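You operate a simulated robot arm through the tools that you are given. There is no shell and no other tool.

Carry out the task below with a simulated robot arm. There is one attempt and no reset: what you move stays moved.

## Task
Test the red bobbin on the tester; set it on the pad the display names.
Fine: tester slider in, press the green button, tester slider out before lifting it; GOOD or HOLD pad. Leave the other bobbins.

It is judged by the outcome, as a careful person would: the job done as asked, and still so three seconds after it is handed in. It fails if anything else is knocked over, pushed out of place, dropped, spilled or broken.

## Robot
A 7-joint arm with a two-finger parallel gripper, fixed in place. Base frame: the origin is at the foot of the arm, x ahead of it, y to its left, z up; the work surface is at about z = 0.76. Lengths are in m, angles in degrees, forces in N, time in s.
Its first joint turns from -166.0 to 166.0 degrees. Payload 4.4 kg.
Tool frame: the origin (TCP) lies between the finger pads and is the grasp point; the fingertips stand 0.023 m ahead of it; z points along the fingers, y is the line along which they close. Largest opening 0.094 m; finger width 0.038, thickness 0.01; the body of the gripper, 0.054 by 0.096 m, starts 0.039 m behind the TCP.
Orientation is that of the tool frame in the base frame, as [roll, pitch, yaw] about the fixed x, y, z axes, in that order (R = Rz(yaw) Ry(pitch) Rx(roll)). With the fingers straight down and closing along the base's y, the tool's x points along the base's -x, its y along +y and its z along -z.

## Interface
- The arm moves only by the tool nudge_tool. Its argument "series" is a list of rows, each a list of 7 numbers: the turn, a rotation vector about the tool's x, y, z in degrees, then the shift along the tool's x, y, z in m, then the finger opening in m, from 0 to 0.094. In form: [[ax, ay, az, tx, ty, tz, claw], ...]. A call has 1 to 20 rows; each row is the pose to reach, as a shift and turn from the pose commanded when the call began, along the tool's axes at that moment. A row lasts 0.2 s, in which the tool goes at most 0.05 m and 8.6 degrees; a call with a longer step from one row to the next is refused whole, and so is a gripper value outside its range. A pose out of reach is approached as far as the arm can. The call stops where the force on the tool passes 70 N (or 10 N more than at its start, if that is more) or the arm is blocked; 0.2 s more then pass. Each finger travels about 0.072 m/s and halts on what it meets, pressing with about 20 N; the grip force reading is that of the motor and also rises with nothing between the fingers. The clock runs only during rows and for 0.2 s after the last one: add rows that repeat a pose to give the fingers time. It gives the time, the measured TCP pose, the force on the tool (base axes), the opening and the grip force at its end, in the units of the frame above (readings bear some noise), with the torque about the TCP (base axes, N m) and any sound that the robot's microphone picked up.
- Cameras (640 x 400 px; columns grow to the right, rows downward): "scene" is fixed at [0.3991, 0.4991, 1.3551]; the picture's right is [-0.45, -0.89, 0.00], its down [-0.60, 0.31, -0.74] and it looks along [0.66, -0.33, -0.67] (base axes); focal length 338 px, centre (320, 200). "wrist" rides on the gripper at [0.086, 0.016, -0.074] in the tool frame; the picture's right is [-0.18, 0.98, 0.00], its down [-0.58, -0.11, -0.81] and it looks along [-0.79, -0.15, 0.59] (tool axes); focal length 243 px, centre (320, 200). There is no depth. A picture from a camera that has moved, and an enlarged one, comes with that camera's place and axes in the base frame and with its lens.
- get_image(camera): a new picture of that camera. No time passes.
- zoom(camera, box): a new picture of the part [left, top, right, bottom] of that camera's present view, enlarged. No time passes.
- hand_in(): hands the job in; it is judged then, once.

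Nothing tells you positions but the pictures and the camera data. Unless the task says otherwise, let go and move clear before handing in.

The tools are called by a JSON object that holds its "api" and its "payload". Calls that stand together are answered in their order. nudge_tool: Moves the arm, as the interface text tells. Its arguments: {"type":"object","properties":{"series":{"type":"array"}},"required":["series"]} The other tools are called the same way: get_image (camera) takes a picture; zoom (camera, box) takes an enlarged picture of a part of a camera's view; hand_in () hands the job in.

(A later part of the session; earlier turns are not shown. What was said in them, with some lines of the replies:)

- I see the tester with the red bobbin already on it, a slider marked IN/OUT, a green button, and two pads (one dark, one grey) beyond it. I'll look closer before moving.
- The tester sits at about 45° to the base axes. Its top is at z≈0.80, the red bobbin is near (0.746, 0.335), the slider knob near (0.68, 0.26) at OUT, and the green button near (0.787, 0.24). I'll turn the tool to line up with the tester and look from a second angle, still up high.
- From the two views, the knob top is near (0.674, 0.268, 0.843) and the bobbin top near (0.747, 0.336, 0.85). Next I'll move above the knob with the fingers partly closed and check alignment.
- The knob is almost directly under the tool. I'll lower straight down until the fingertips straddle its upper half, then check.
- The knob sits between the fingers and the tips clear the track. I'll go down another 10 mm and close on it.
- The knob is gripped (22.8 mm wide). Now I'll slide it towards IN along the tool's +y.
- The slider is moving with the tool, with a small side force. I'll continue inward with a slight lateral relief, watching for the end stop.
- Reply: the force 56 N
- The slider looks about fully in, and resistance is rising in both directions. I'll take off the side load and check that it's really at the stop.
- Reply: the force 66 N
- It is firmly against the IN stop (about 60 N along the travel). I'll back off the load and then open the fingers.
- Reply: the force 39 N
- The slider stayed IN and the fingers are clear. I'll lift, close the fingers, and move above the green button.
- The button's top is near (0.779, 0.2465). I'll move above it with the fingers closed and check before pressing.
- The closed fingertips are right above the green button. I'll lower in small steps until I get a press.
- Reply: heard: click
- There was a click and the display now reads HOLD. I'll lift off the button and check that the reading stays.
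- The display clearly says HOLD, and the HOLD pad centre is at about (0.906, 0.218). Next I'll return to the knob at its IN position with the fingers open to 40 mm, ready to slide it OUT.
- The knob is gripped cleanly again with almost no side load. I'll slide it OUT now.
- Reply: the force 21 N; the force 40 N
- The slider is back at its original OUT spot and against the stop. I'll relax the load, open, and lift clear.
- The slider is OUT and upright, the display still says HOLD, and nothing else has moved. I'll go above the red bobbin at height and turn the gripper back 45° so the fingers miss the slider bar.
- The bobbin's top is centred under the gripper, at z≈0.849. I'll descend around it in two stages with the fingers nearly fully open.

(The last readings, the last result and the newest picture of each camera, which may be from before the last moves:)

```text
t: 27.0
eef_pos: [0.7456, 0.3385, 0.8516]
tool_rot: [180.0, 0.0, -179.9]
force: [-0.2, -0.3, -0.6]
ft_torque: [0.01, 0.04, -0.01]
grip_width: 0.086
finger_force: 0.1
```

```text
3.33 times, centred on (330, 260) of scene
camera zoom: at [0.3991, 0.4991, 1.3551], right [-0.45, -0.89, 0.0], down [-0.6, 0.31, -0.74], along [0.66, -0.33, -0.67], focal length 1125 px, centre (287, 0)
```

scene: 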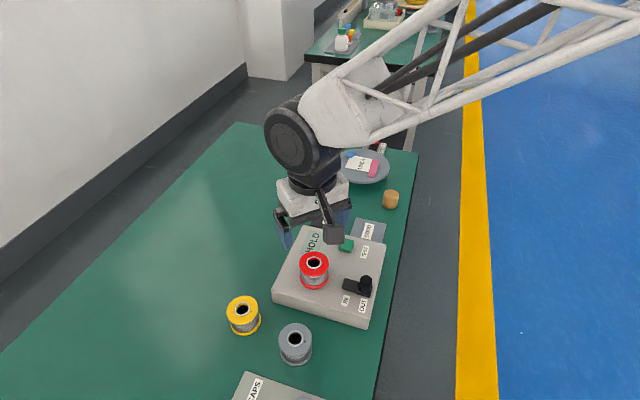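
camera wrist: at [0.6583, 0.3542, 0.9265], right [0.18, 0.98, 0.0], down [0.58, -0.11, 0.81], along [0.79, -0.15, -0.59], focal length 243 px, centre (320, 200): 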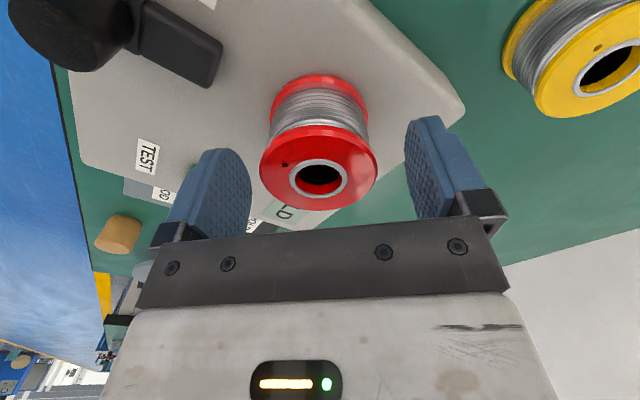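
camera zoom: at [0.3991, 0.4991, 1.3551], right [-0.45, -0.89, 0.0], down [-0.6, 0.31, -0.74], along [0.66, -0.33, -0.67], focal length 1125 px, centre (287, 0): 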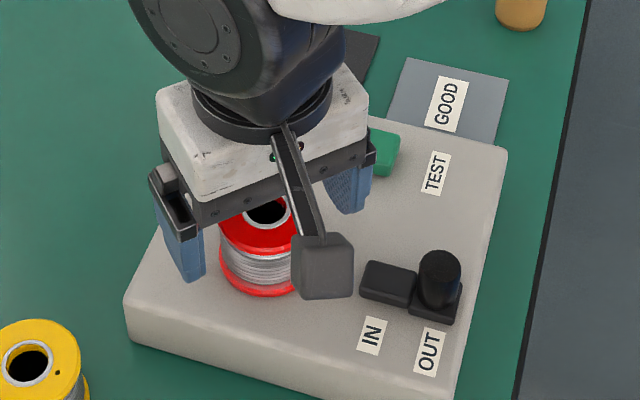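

{"api": "nudge_tool", "payload": {"series": [[0, 0, 0, 0, -0.0005, 0.01, 0.086], [0, 0, 0, 0, -0.0005, 0.018, 0.086], [0, 0, 0, 0, -0.0005, 0.0225, 0.086], [0, 0, 0, 0, -0.0005, 0.0225, 0.086]]}}

{"api": "get_image", "payload": {"camera": "wrist"}}

{"api": "zoom", "payload": {"camera": "scene", "box": [260, 200, 400, 320]}}

```text
t: 28.0
eef_pos: [0.7457, 0.3379, 0.8291]
tool_rot: [-179.9, 0.0, -180.0]
force: [0.5, 0.1, 0.0]
ft_torque: [-0.02, -0.01, 0.01]
grip_width: 0.0859
finger_force: 0.2
```

```text
taken
camera wrist: at [0.6577, 0.3538, 0.904], right [0.18, 0.98, 0.0], down [0.58, -0.11, 0.81], along [0.79, -0.15, -0.59], focal length 243 px, centre (320, 200)
```

wrist: 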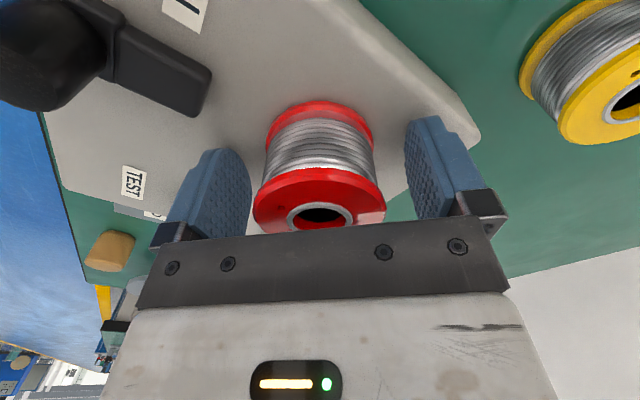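

```text
3.33 times, centred on (330, 260) of scene
camera zoom: at [0.3991, 0.4991, 1.3551], right [-0.45, -0.89, 0.0], down [-0.6, 0.31, -0.74], along [0.66, -0.33, -0.67], focal length 1125 px, centre (287, 0)
```

zoom: 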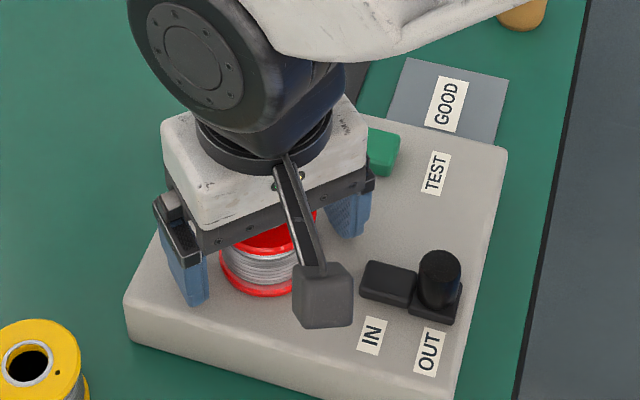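

{"api": "nudge_tool", "payload": {"series": [[0, 0, 0, 0, 0, 0.002, 0.086], [0, 0, 0, 0, 0, 0.002, 0.075], [0, 0, 0, 0, 0, 0.002, 0.062], [0, 0, 0, 0, 0, 0.002, 0.052], [0, 0, 0, 0, 0, 0.002, 0.048], [0, 0, 0, 0, 0, 0.002, 0.048]]}}

{"api": "get_image", "payload": {"camera": "wrist"}}

```text
t: 29.4
eef_pos: [0.7443, 0.3373, 0.827]
tool_rot: [-179.9, 0.0, -179.9]
force: [0.2, -0.7, -0.8]
ft_torque: [0.0, 0.0, -0.05]
grip_width: 0.0554
finger_force: 20.3
```

```text
taken
camera wrist: at [0.6576, 0.3539, 0.9024], right [0.18, 0.98, 0.0], down [0.58, -0.11, 0.81], along [0.79, -0.15, -0.59], focal length 243 px, centre (320, 200)
```

wrist: 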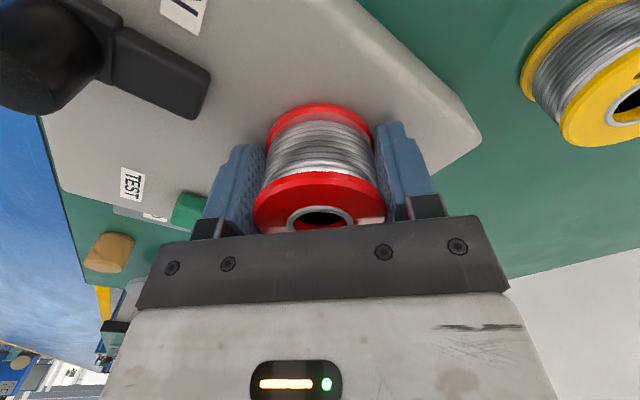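

The bobbin is gripped at 55.4 mm across its flanges with no side load. I'll lift it slowly straight up and watch the forces.

{"api": "nudge_tool", "payload": {"series": [[0, 0, 0, 0, 0, -0.004, 0.045], [0, 0, 0, 0, 0, -0.01, 0.045], [0, 0, 0, 0, 0, -0.02, 0.045], [0, 0, 0, 0, 0, -0.035, 0.045], [0, 0, 0, 0, 0, -0.05, 0.045], [0, 0, 0, 0, 0, -0.05, 0.045]]}}

{"api": "get_image", "payload": {"camera": "wrist"}}

{"api": "zoom", "payload": {"camera": "scene", "box": [260, 180, 420, 320]}}

```text
t: 30.8
eef_pos: [0.7441, 0.3368, 0.8782]
tool_rot: [180.0, 0.0, 179.9]
force: [0.3, 0.0, -1.0]
ft_torque: [-0.02, 0.0, 0.0]
grip_width: 0.0553
finger_force: 20.3
```

```text
taken
camera wrist: at [0.6577, 0.3534, 0.9521], right [0.18, 0.98, 0.0], down [0.58, -0.11, 0.81], along [0.79, -0.15, -0.59], focal length 243 px, centre (320, 200)
```

wrist: 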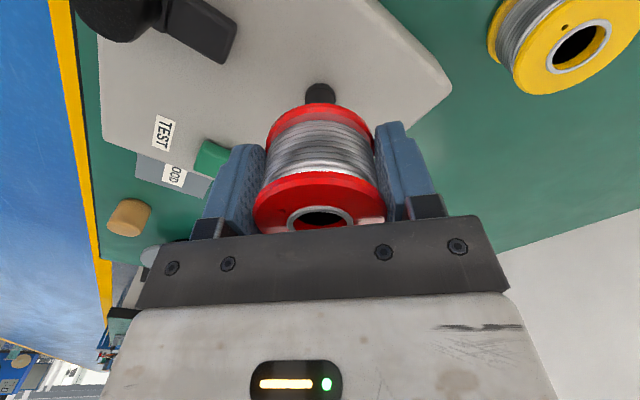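

```text
2.86 times, centred on (340, 250) of scene
camera zoom: at [0.3991, 0.4991, 1.3551], right [-0.45, -0.89, 0.0], down [-0.6, 0.31, -0.74], along [0.66, -0.33, -0.67], focal length 964 px, centre (263, 57)
```

zoom: 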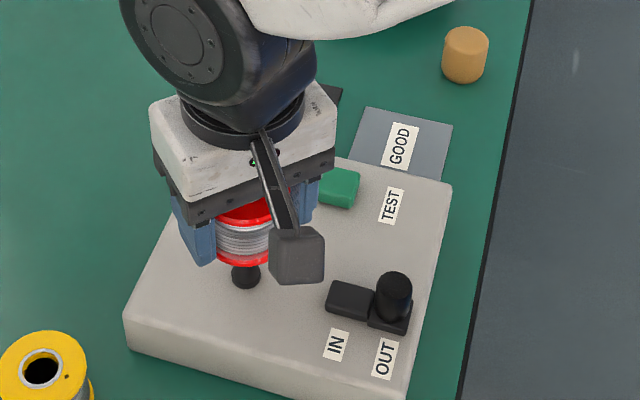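

The bobbin came cleanly off its spindle. I'll raise it higher and then carry it over to the HOLD pad at about (0.906, 0.218).

{"api": "nudge_tool", "payload": {"series": [[0, 0, 0, 0, 0, -0.025, 0.045], [0, 0, 0, 0, 0, -0.05, 0.045], [0, 0, 0, 0, 0, -0.07, 0.045], [0, 0, 0, -0.02, -0.015, -0.07, 0.045], [0, 0, 0, -0.045, -0.033, -0.07, 0.045], [0, 0, 0, -0.07, -0.051, -0.07, 0.045], [0, 0, 0, -0.095, -0.07, -0.07, 0.045], [0, 0, 0, -0.12, -0.088, -0.07, 0.045], [0, 0, 0, -0.145, -0.106, -0.07, 0.045], [0, 0, 0, -0.162, -0.119, -0.07, 0.045], [0, 0, 0, -0.162, -0.119, -0.07, 0.045]]}}

{"api": "get_image", "payload": {"camera": "wrist"}}

{"api": "get_image", "payload": {"camera": "scene"}}

```text
t: 33.2
eef_pos: [0.9073, 0.2173, 0.9464]
tool_rot: [-180.0, 0.0, 180.0]
force: [0.6, -0.7, -0.5]
ft_torque: [-0.02, 0.03, -0.01]
grip_width: 0.0553
finger_force: 19.6
```

```text
taken
camera wrist: at [0.8205, 0.2341, 1.0215], right [0.18, 0.98, 0.0], down [0.58, -0.11, 0.81], along [0.79, -0.15, -0.59], focal length 243 px, centre (320, 200)
```

wrist: 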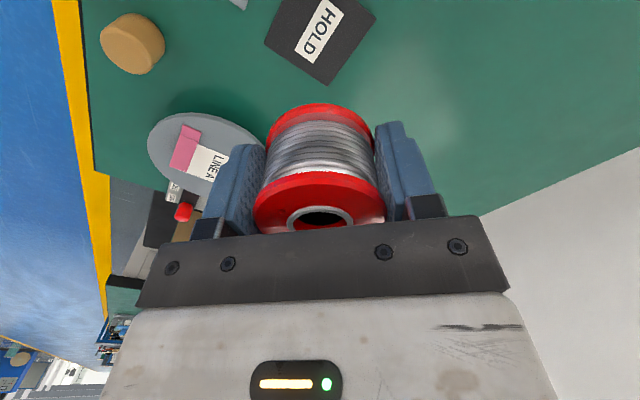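

```text
taken
```

scene: 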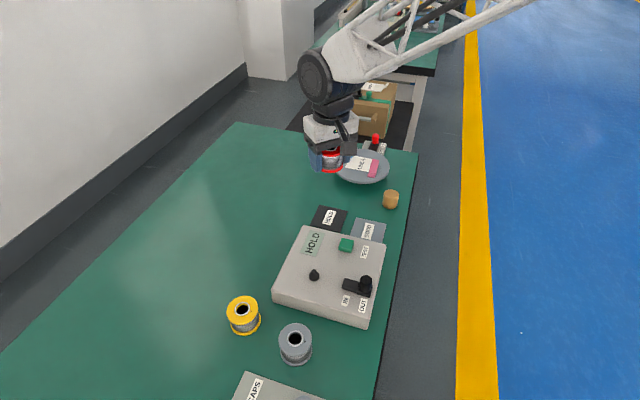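

{"api": "zoom", "payload": {"camera": "wrist", "box": [240, 0, 400, 100]}}

```text
4.00 times, centred on (320, 50) of wrist
camera zoom: at [0.8205, 0.2341, 1.0215], right [0.18, 0.98, 0.0], down [0.58, -0.11, 0.81], along [0.79, -0.15, -0.59], focal length 970 px, centre (320, 800)
```

zoom: 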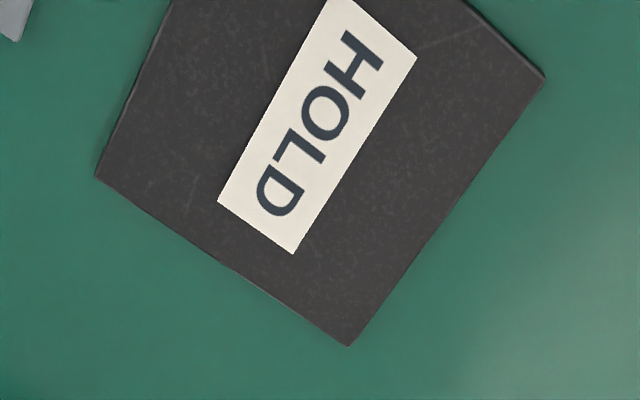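

The HOLD pad's centre is at about (0.9077, 0.2164), almost directly under the bobbin. I'll lower it in stages.

{"api": "nudge_tool", "payload": {"series": [[0, 0, 0, -0.0005, -0.0008, 0.03, 0.045], [0, 0, 0, -0.0005, -0.0008, 0.06, 0.045], [0, 0, 0, -0.0005, -0.0008, 0.09, 0.045], [0, 0, 0, -0.0005, -0.0008, 0.115, 0.045], [0, 0, 0, -0.0005, -0.0008, 0.135, 0.045], [0, 0, 0, -0.0005, -0.0008, 0.145, 0.045], [0, 0, 0, -0.0005, -0.0008, 0.145, 0.045]]}}

{"api": "get_image", "payload": {"camera": "wrist"}}

{"api": "zoom", "payload": {"camera": "scene", "box": [280, 160, 400, 260]}}

```text
t: 34.8
eef_pos: [0.9069, 0.2178, 0.8039]
tool_rot: [180.0, 0.1, -179.9]
force: [-0.5, 0.4, -1.4]
ft_torque: [0.01, -0.02, 0.0]
grip_width: 0.0554
finger_force: 19.7
```

```text
taken
camera wrist: at [0.82, 0.2337, 0.8771], right [0.18, 0.98, 0.0], down [0.58, -0.11, 0.81], along [0.79, -0.15, -0.59], focal length 243 px, centre (320, 200)
```

wrist: 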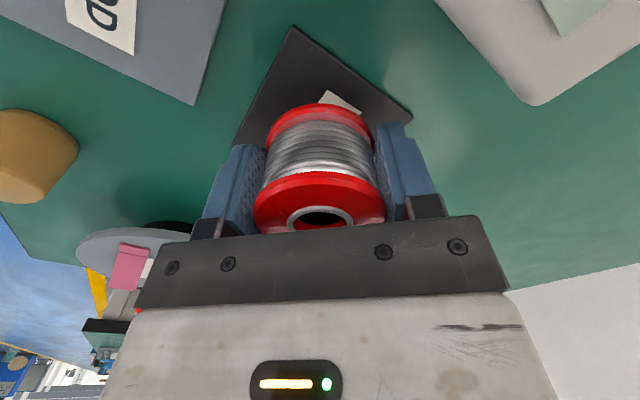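

```text
4.00 times, centred on (340, 210) of scene
camera zoom: at [0.3991, 0.4991, 1.3551], right [-0.45, -0.89, 0.0], down [-0.6, 0.31, -0.74], along [0.66, -0.33, -0.67], focal length 1350 px, centre (240, 160)
```

zoom: 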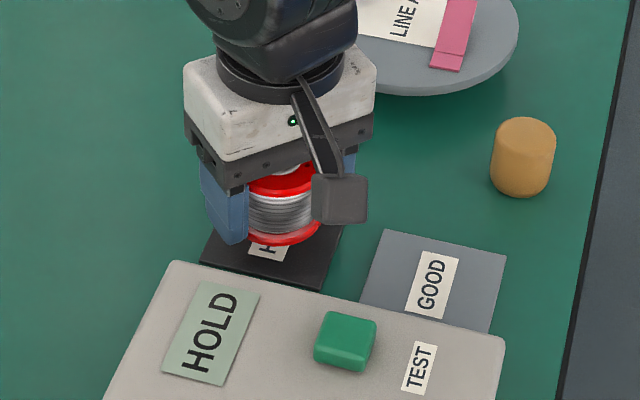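

{"api": "nudge_tool", "payload": {"series": [[0, 0, 0, 0, 0, 0.004, 0.045], [0, 0, 0, 0, 0, 0.008, 0.045], [0, 0, 0, 0, 0, 0.009, 0.045]]}}

{"api": "zoom", "payload": {"camera": "wrist", "box": [200, 0, 440, 180]}}

{"api": "zoom", "payload": {"camera": "scene", "box": [300, 180, 380, 240]}}

```text
t: 35.6
eef_pos: [0.9077, 0.2171, 0.794]
tool_rot: [180.0, 0.0, 180.0]
force: [-0.3, -0.8, -2.3]
ft_torque: [0.01, -0.01, 0.0]
grip_width: 0.0551
finger_force: 19.8
```

```text
2.22 times, centred on (320, 90) of wrist
camera zoom: at [0.8207, 0.2336, 0.8685], right [0.18, 0.98, 0.0], down [0.58, -0.11, 0.81], along [0.79, -0.15, -0.59], focal length 539 px, centre (320, 444)
```

zoom: 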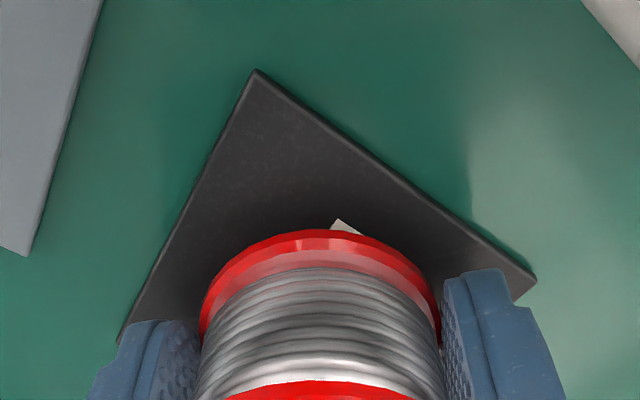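

```text
6.67 times, centred on (340, 210) of scene
camera zoom: at [0.3991, 0.4991, 1.3551], right [-0.45, -0.89, 0.0], down [-0.6, 0.31, -0.74], along [0.66, -0.33, -0.67], focal length 2250 px, centre (187, 133)
```

zoom: 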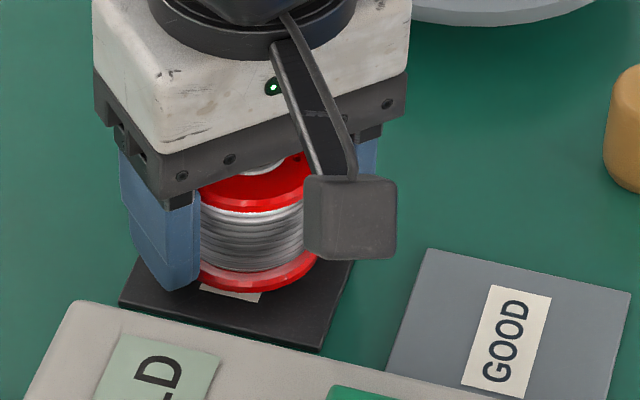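

{"api": "nudge_tool", "payload": {"series": [[0, 0, 0, 0, 0, 0.001, 0.045], [0, 0, 0, 0, 0, 0.002, 0.045]]}}

```text
t: 36.2
eef_pos: [0.9068, 0.2167, 0.7925]
tool_rot: [-179.9, 0.0, -180.0]
force: [0.3, 0.0, -1.5]
ft_torque: [0.01, 0.03, 0.07]
grip_width: 0.0553
finger_force: 20.3
```

{"api": "nudge_tool", "payload": {"series": [[0, 0, 0, 0, 0, 0.0007, 0.045], [0, 0, 0, 0, 0, 0.0014, 0.045]]}}

```text
t: 36.8
eef_pos: [0.9072, 0.2188, 0.7896]
tool_rot: [-179.9, 0.0, 180.0]
force: [0.4, -0.6, -1.0]
ft_torque: [0.0, 0.04, 0.01]
grip_width: 0.0555
finger_force: 19.9
```

{"api": "nudge_tool", "payload": {"series": [[0, 0, 0, 0, 0, 0.0007, 0.045], [0, 0, 0, 0, 0, 0.0014, 0.045]]}}

{"api": "zoom", "payload": {"camera": "scene", "box": [300, 180, 380, 240]}}

```text
t: 37.4
eef_pos: [0.906, 0.218, 0.7889]
tool_rot: [179.9, 0.0, 180.0]
force: [0.1, 0.5, -1.8]
ft_torque: [-0.01, -0.02, 0.04]
grip_width: 0.0553
finger_force: 19.4
```

```text
6.67 times, centred on (340, 210) of scene
camera zoom: at [0.3991, 0.4991, 1.3551], right [-0.45, -0.89, 0.0], down [-0.6, 0.31, -0.74], along [0.66, -0.33, -0.67], focal length 2250 px, centre (187, 133)
```

zoom: 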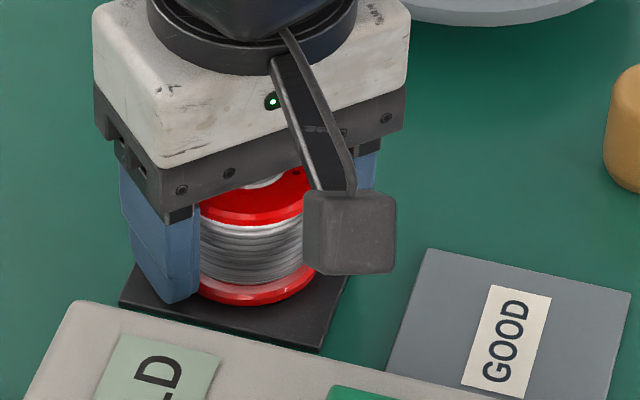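

{"api": "nudge_tool", "payload": {"series": [[0, 0, 0, 0, 0, 0.0007, 0.045], [0, 0, 0, 0, 0, 0.0014, 0.045]]}}

```text
t: 38.0
eef_pos: [0.907, 0.2183, 0.7888]
tool_rot: [180.0, 0.0, 179.9]
force: [-0.1, 0.3, -0.8]
ft_torque: [0.03, -0.02, 0.01]
grip_width: 0.0554
finger_force: 20.2
```

{"api": "nudge_tool", "payload": {"series": [[0, 0, 0, 0, 0, 0.0007, 0.045], [0, 0, 0, 0, 0, 0.0014, 0.045]]}}

{"api": "zoom", "payload": {"camera": "scene", "box": [300, 180, 380, 240]}}

{"api": "zoom", "payload": {"camera": "wrist", "box": [200, 0, 440, 180]}}

```text
t: 38.6
eef_pos: [0.9073, 0.2176, 0.7872]
tool_rot: [180.0, 0.0, -179.9]
force: [-2.3, 0.6, 4.2]
ft_torque: [-0.12, 0.09, -0.05]
grip_width: 0.0554
finger_force: 19.9
```

```text
6.67 times, centred on (340, 210) of scene
camera zoom: at [0.3991, 0.4991, 1.3551], right [-0.45, -0.89, 0.0], down [-0.6, 0.31, -0.74], along [0.66, -0.33, -0.67], focal length 2250 px, centre (187, 133)
```

zoom: 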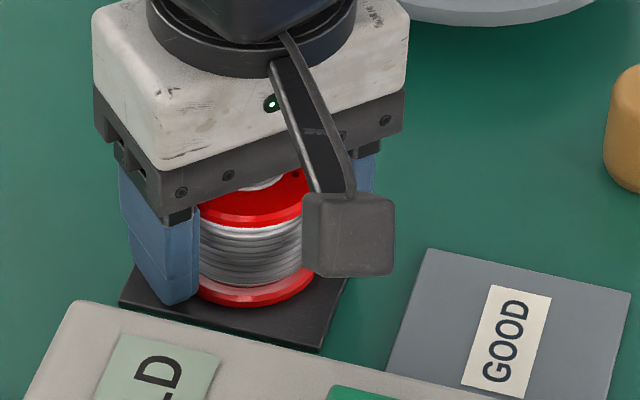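

```text
2.22 times, centred on (320, 90) of wrist
camera zoom: at [0.8204, 0.234, 0.8614], right [0.18, 0.98, 0.0], down [0.58, -0.11, 0.81], along [0.79, -0.15, -0.59], focal length 539 px, centre (320, 444)
```

zoom: 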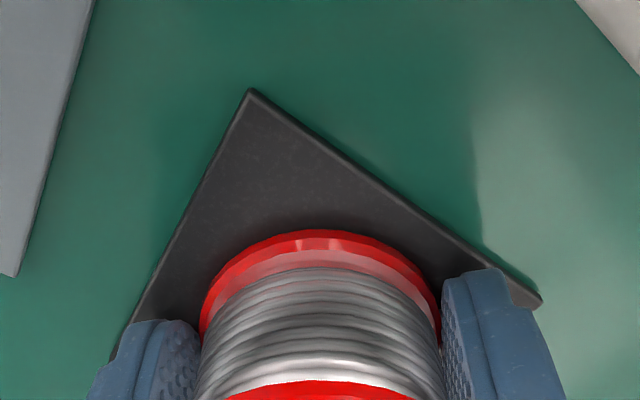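

The bobbin has touched down on the HOLD pad (contact force +4 N). I'll open the fingers gently.

{"api": "nudge_tool", "payload": {"series": [[0, 0, 0, 0, 0, 0, 0.054], [0, 0, 0, 0, 0, 0, 0.058], [0, 0, 0, 0, 0, 0, 0.066], [0, 0, 0, 0, 0, 0, 0.076], [0, 0, 0, 0, 0, 0, 0.082], [0, 0, 0, 0, 0, 0, 0.082]]}}

{"api": "get_image", "payload": {"camera": "wrist"}}

{"api": "zoom", "payload": {"camera": "scene", "box": [300, 180, 380, 240]}}

```text
t: 40.0
eef_pos: [0.9062, 0.2184, 0.7873]
tool_rot: [180.0, 0.0, -180.0]
force: [-0.6, 1.8, 9.4]
ft_torque: [-0.02, 0.13, 0.0]
grip_width: 0.0817
finger_force: 0.0
```

```text
taken
camera wrist: at [0.8204, 0.234, 0.8613], right [0.18, 0.98, 0.0], down [0.58, -0.11, 0.81], along [0.79, -0.15, -0.59], focal length 243 px, centre (320, 200)
```

wrist: 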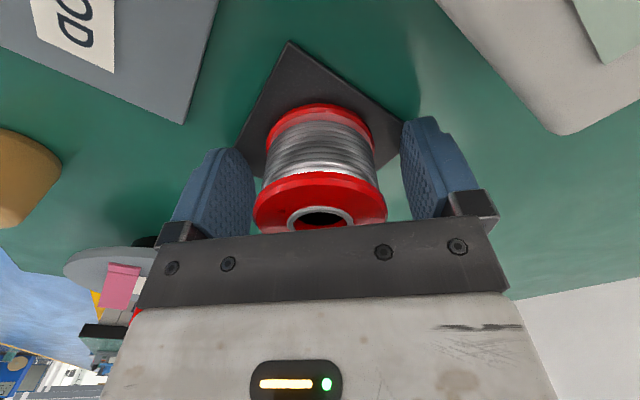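

```text
6.67 times, centred on (340, 210) of scene
camera zoom: at [0.3991, 0.4991, 1.3551], right [-0.45, -0.89, 0.0], down [-0.6, 0.31, -0.74], along [0.66, -0.33, -0.67], focal length 2250 px, centre (187, 133)
```

zoom: 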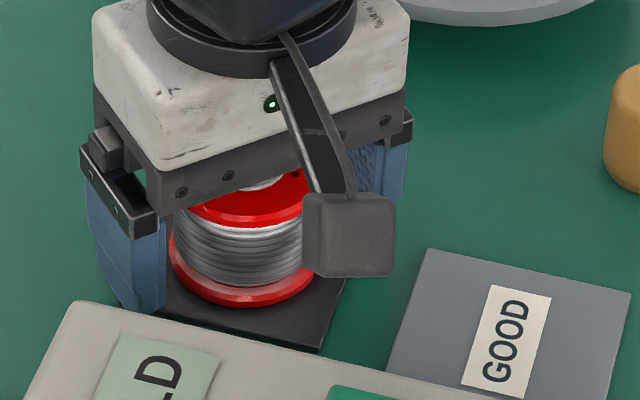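

The fingers are open, the bobbin stands on its own, and the tips just brush the pad. I'll lift straight up to avoid any drag.

{"api": "nudge_tool", "payload": {"series": [[0, 0, 0, 0, 0, -0.003, 0.082], [0, 0, 0, 0, 0, -0.01, 0.082], [0, 0, 0, 0, 0, -0.03, 0.086], [0, 0, 0, 0, 0, -0.06, 0.09], [0, 0, 0, 0, 0, -0.1, 0.09], [0, 0, 0, 0, 0, -0.14, 0.09], [0, 0, 0, 0, 0, -0.18, 0.09], [0, 0, 0, 0, 0, -0.18, 0.09]]}}

{"api": "get_image", "payload": {"camera": "wrist"}}

{"api": "get_image", "payload": {"camera": "scene"}}

```text
t: 41.8
eef_pos: [0.9055, 0.2182, 0.9649]
tool_rot: [-179.9, 0.0, 180.0]
force: [-0.9, -0.4, 0.1]
ft_torque: [0.03, -0.03, -0.01]
grip_width: 0.0901
finger_force: 0.1
```

```text
taken
camera wrist: at [0.8186, 0.2341, 1.0399], right [0.18, 0.98, 0.0], down [0.58, -0.11, 0.81], along [0.79, -0.15, -0.59], focal length 243 px, centre (320, 200)
```

wrist: 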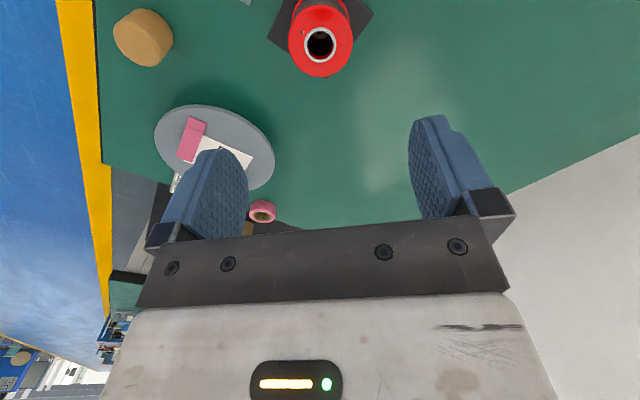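

```text
taken
```

scene: 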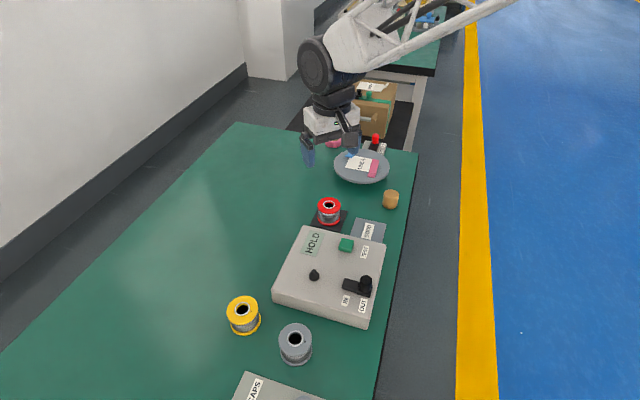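

{"api": "zoom", "payload": {"camera": "scene", "box": [290, 180, 400, 310]}}

{"api": "nudge_tool", "payload": {"series": [[0, 0, 0, 0.03, 0, -0.01, 0.09], [0, 0, 0, 0.06, 0, -0.03, 0.09], [0, 0, 0, 0.09, 0, -0.05, 0.09], [0, 0, 0, 0.12, 0, -0.07, 0.09], [0, 0, 0, 0.15, 0, -0.09, 0.09], [0, 0, 0, 0.18, 0, -0.11, 0.09], [0, 0, 0, 0.18, 0, -0.11, 0.09]]}}

{"api": "get_image", "payload": {"camera": "wrist"}}

{"api": "get_image", "payload": {"camera": "scene"}}

```text
3.08 times, centred on (345, 245) of scene
camera zoom: at [0.3991, 0.4991, 1.3551], right [-0.45, -0.89, 0.0], down [-0.6, 0.31, -0.74], along [0.66, -0.33, -0.67], focal length 1038 px, centre (243, 62)
```

zoom: 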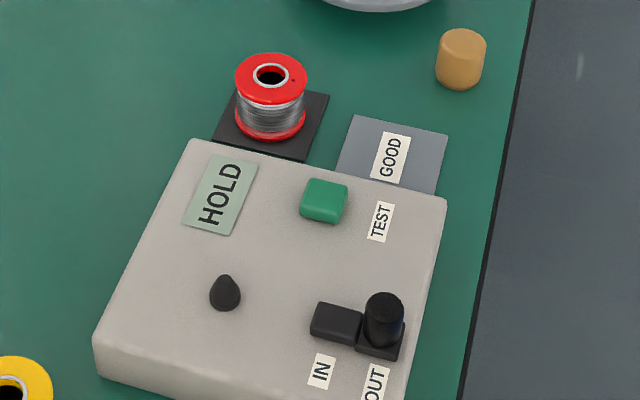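

```text
t: 43.4
eef_pos: [0.7262, 0.2177, 1.0755]
tool_rot: [-179.9, 0.0, 180.0]
force: [-0.3, -0.2, 0.7]
ft_torque: [-0.03, 0.01, -0.01]
grip_width: 0.0902
finger_force: 0.2
```

```text
taken
camera wrist: at [0.6399, 0.2341, 1.1499], right [0.18, 0.98, 0.0], down [0.58, -0.11, 0.81], along [0.79, -0.15, -0.59], focal length 243 px, centre (320, 200)
```

wrist: 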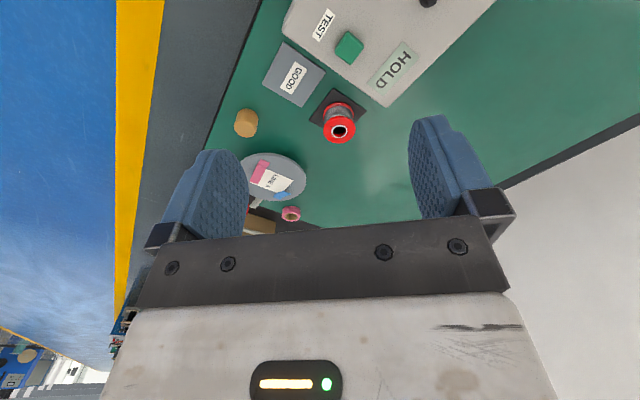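

```text
taken
```

scene: 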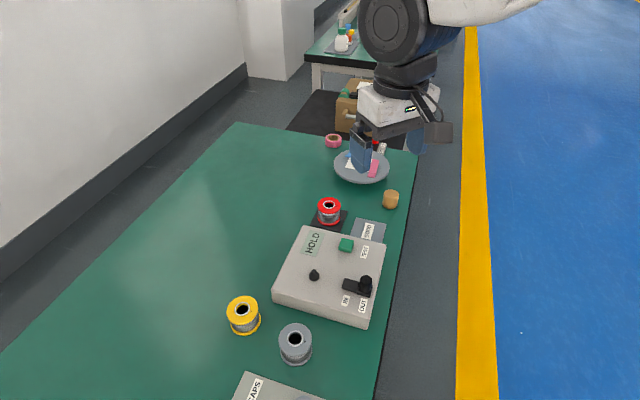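

{"api": "zoom", "payload": {"camera": "wrist", "box": [260, 20, 420, 160]}}

```text
2.86 times, centred on (340, 90) of wrist
camera zoom: at [0.6399, 0.2341, 1.1499], right [0.18, 0.98, 0.0], down [0.58, -0.11, 0.81], along [0.79, -0.15, -0.59], focal length 693 px, centre (263, 514)
```

zoom: 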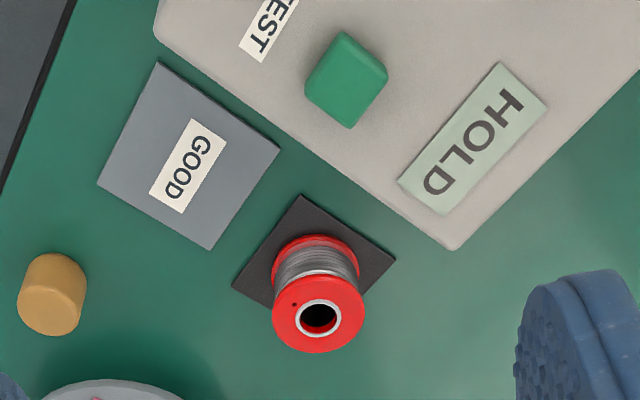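

The red bobbin stands upright in the middle of the HOLD pad, matching the display. The slider is OUT, everything else is where it was, and the gripper is empty and clear, so I'm handing in.

{"api": "hand_in", "payload": {}}

```text
The job is handed in.
```

The red bobbin tested as HOLD, and it now stands upright in the middle of the HOLD pad. I've handed the job in.

- **Test:** I pushed the slider in to its stop and pressed the green button. It clicked, and the display changed from READY to HOLD.
- **Lifting:** I moved the slider back out to its stop before lifting the bobbin off the tester.
- **Everything else:** The yellow and grey bobbins weren't touched, and in the last pictures nothing else had moved. The gripper is empty and clear of the table.

When I let go, the fingertips rested lightly on the pad (about 9 N). I lifted straight up, and the pad did not appear to shift.
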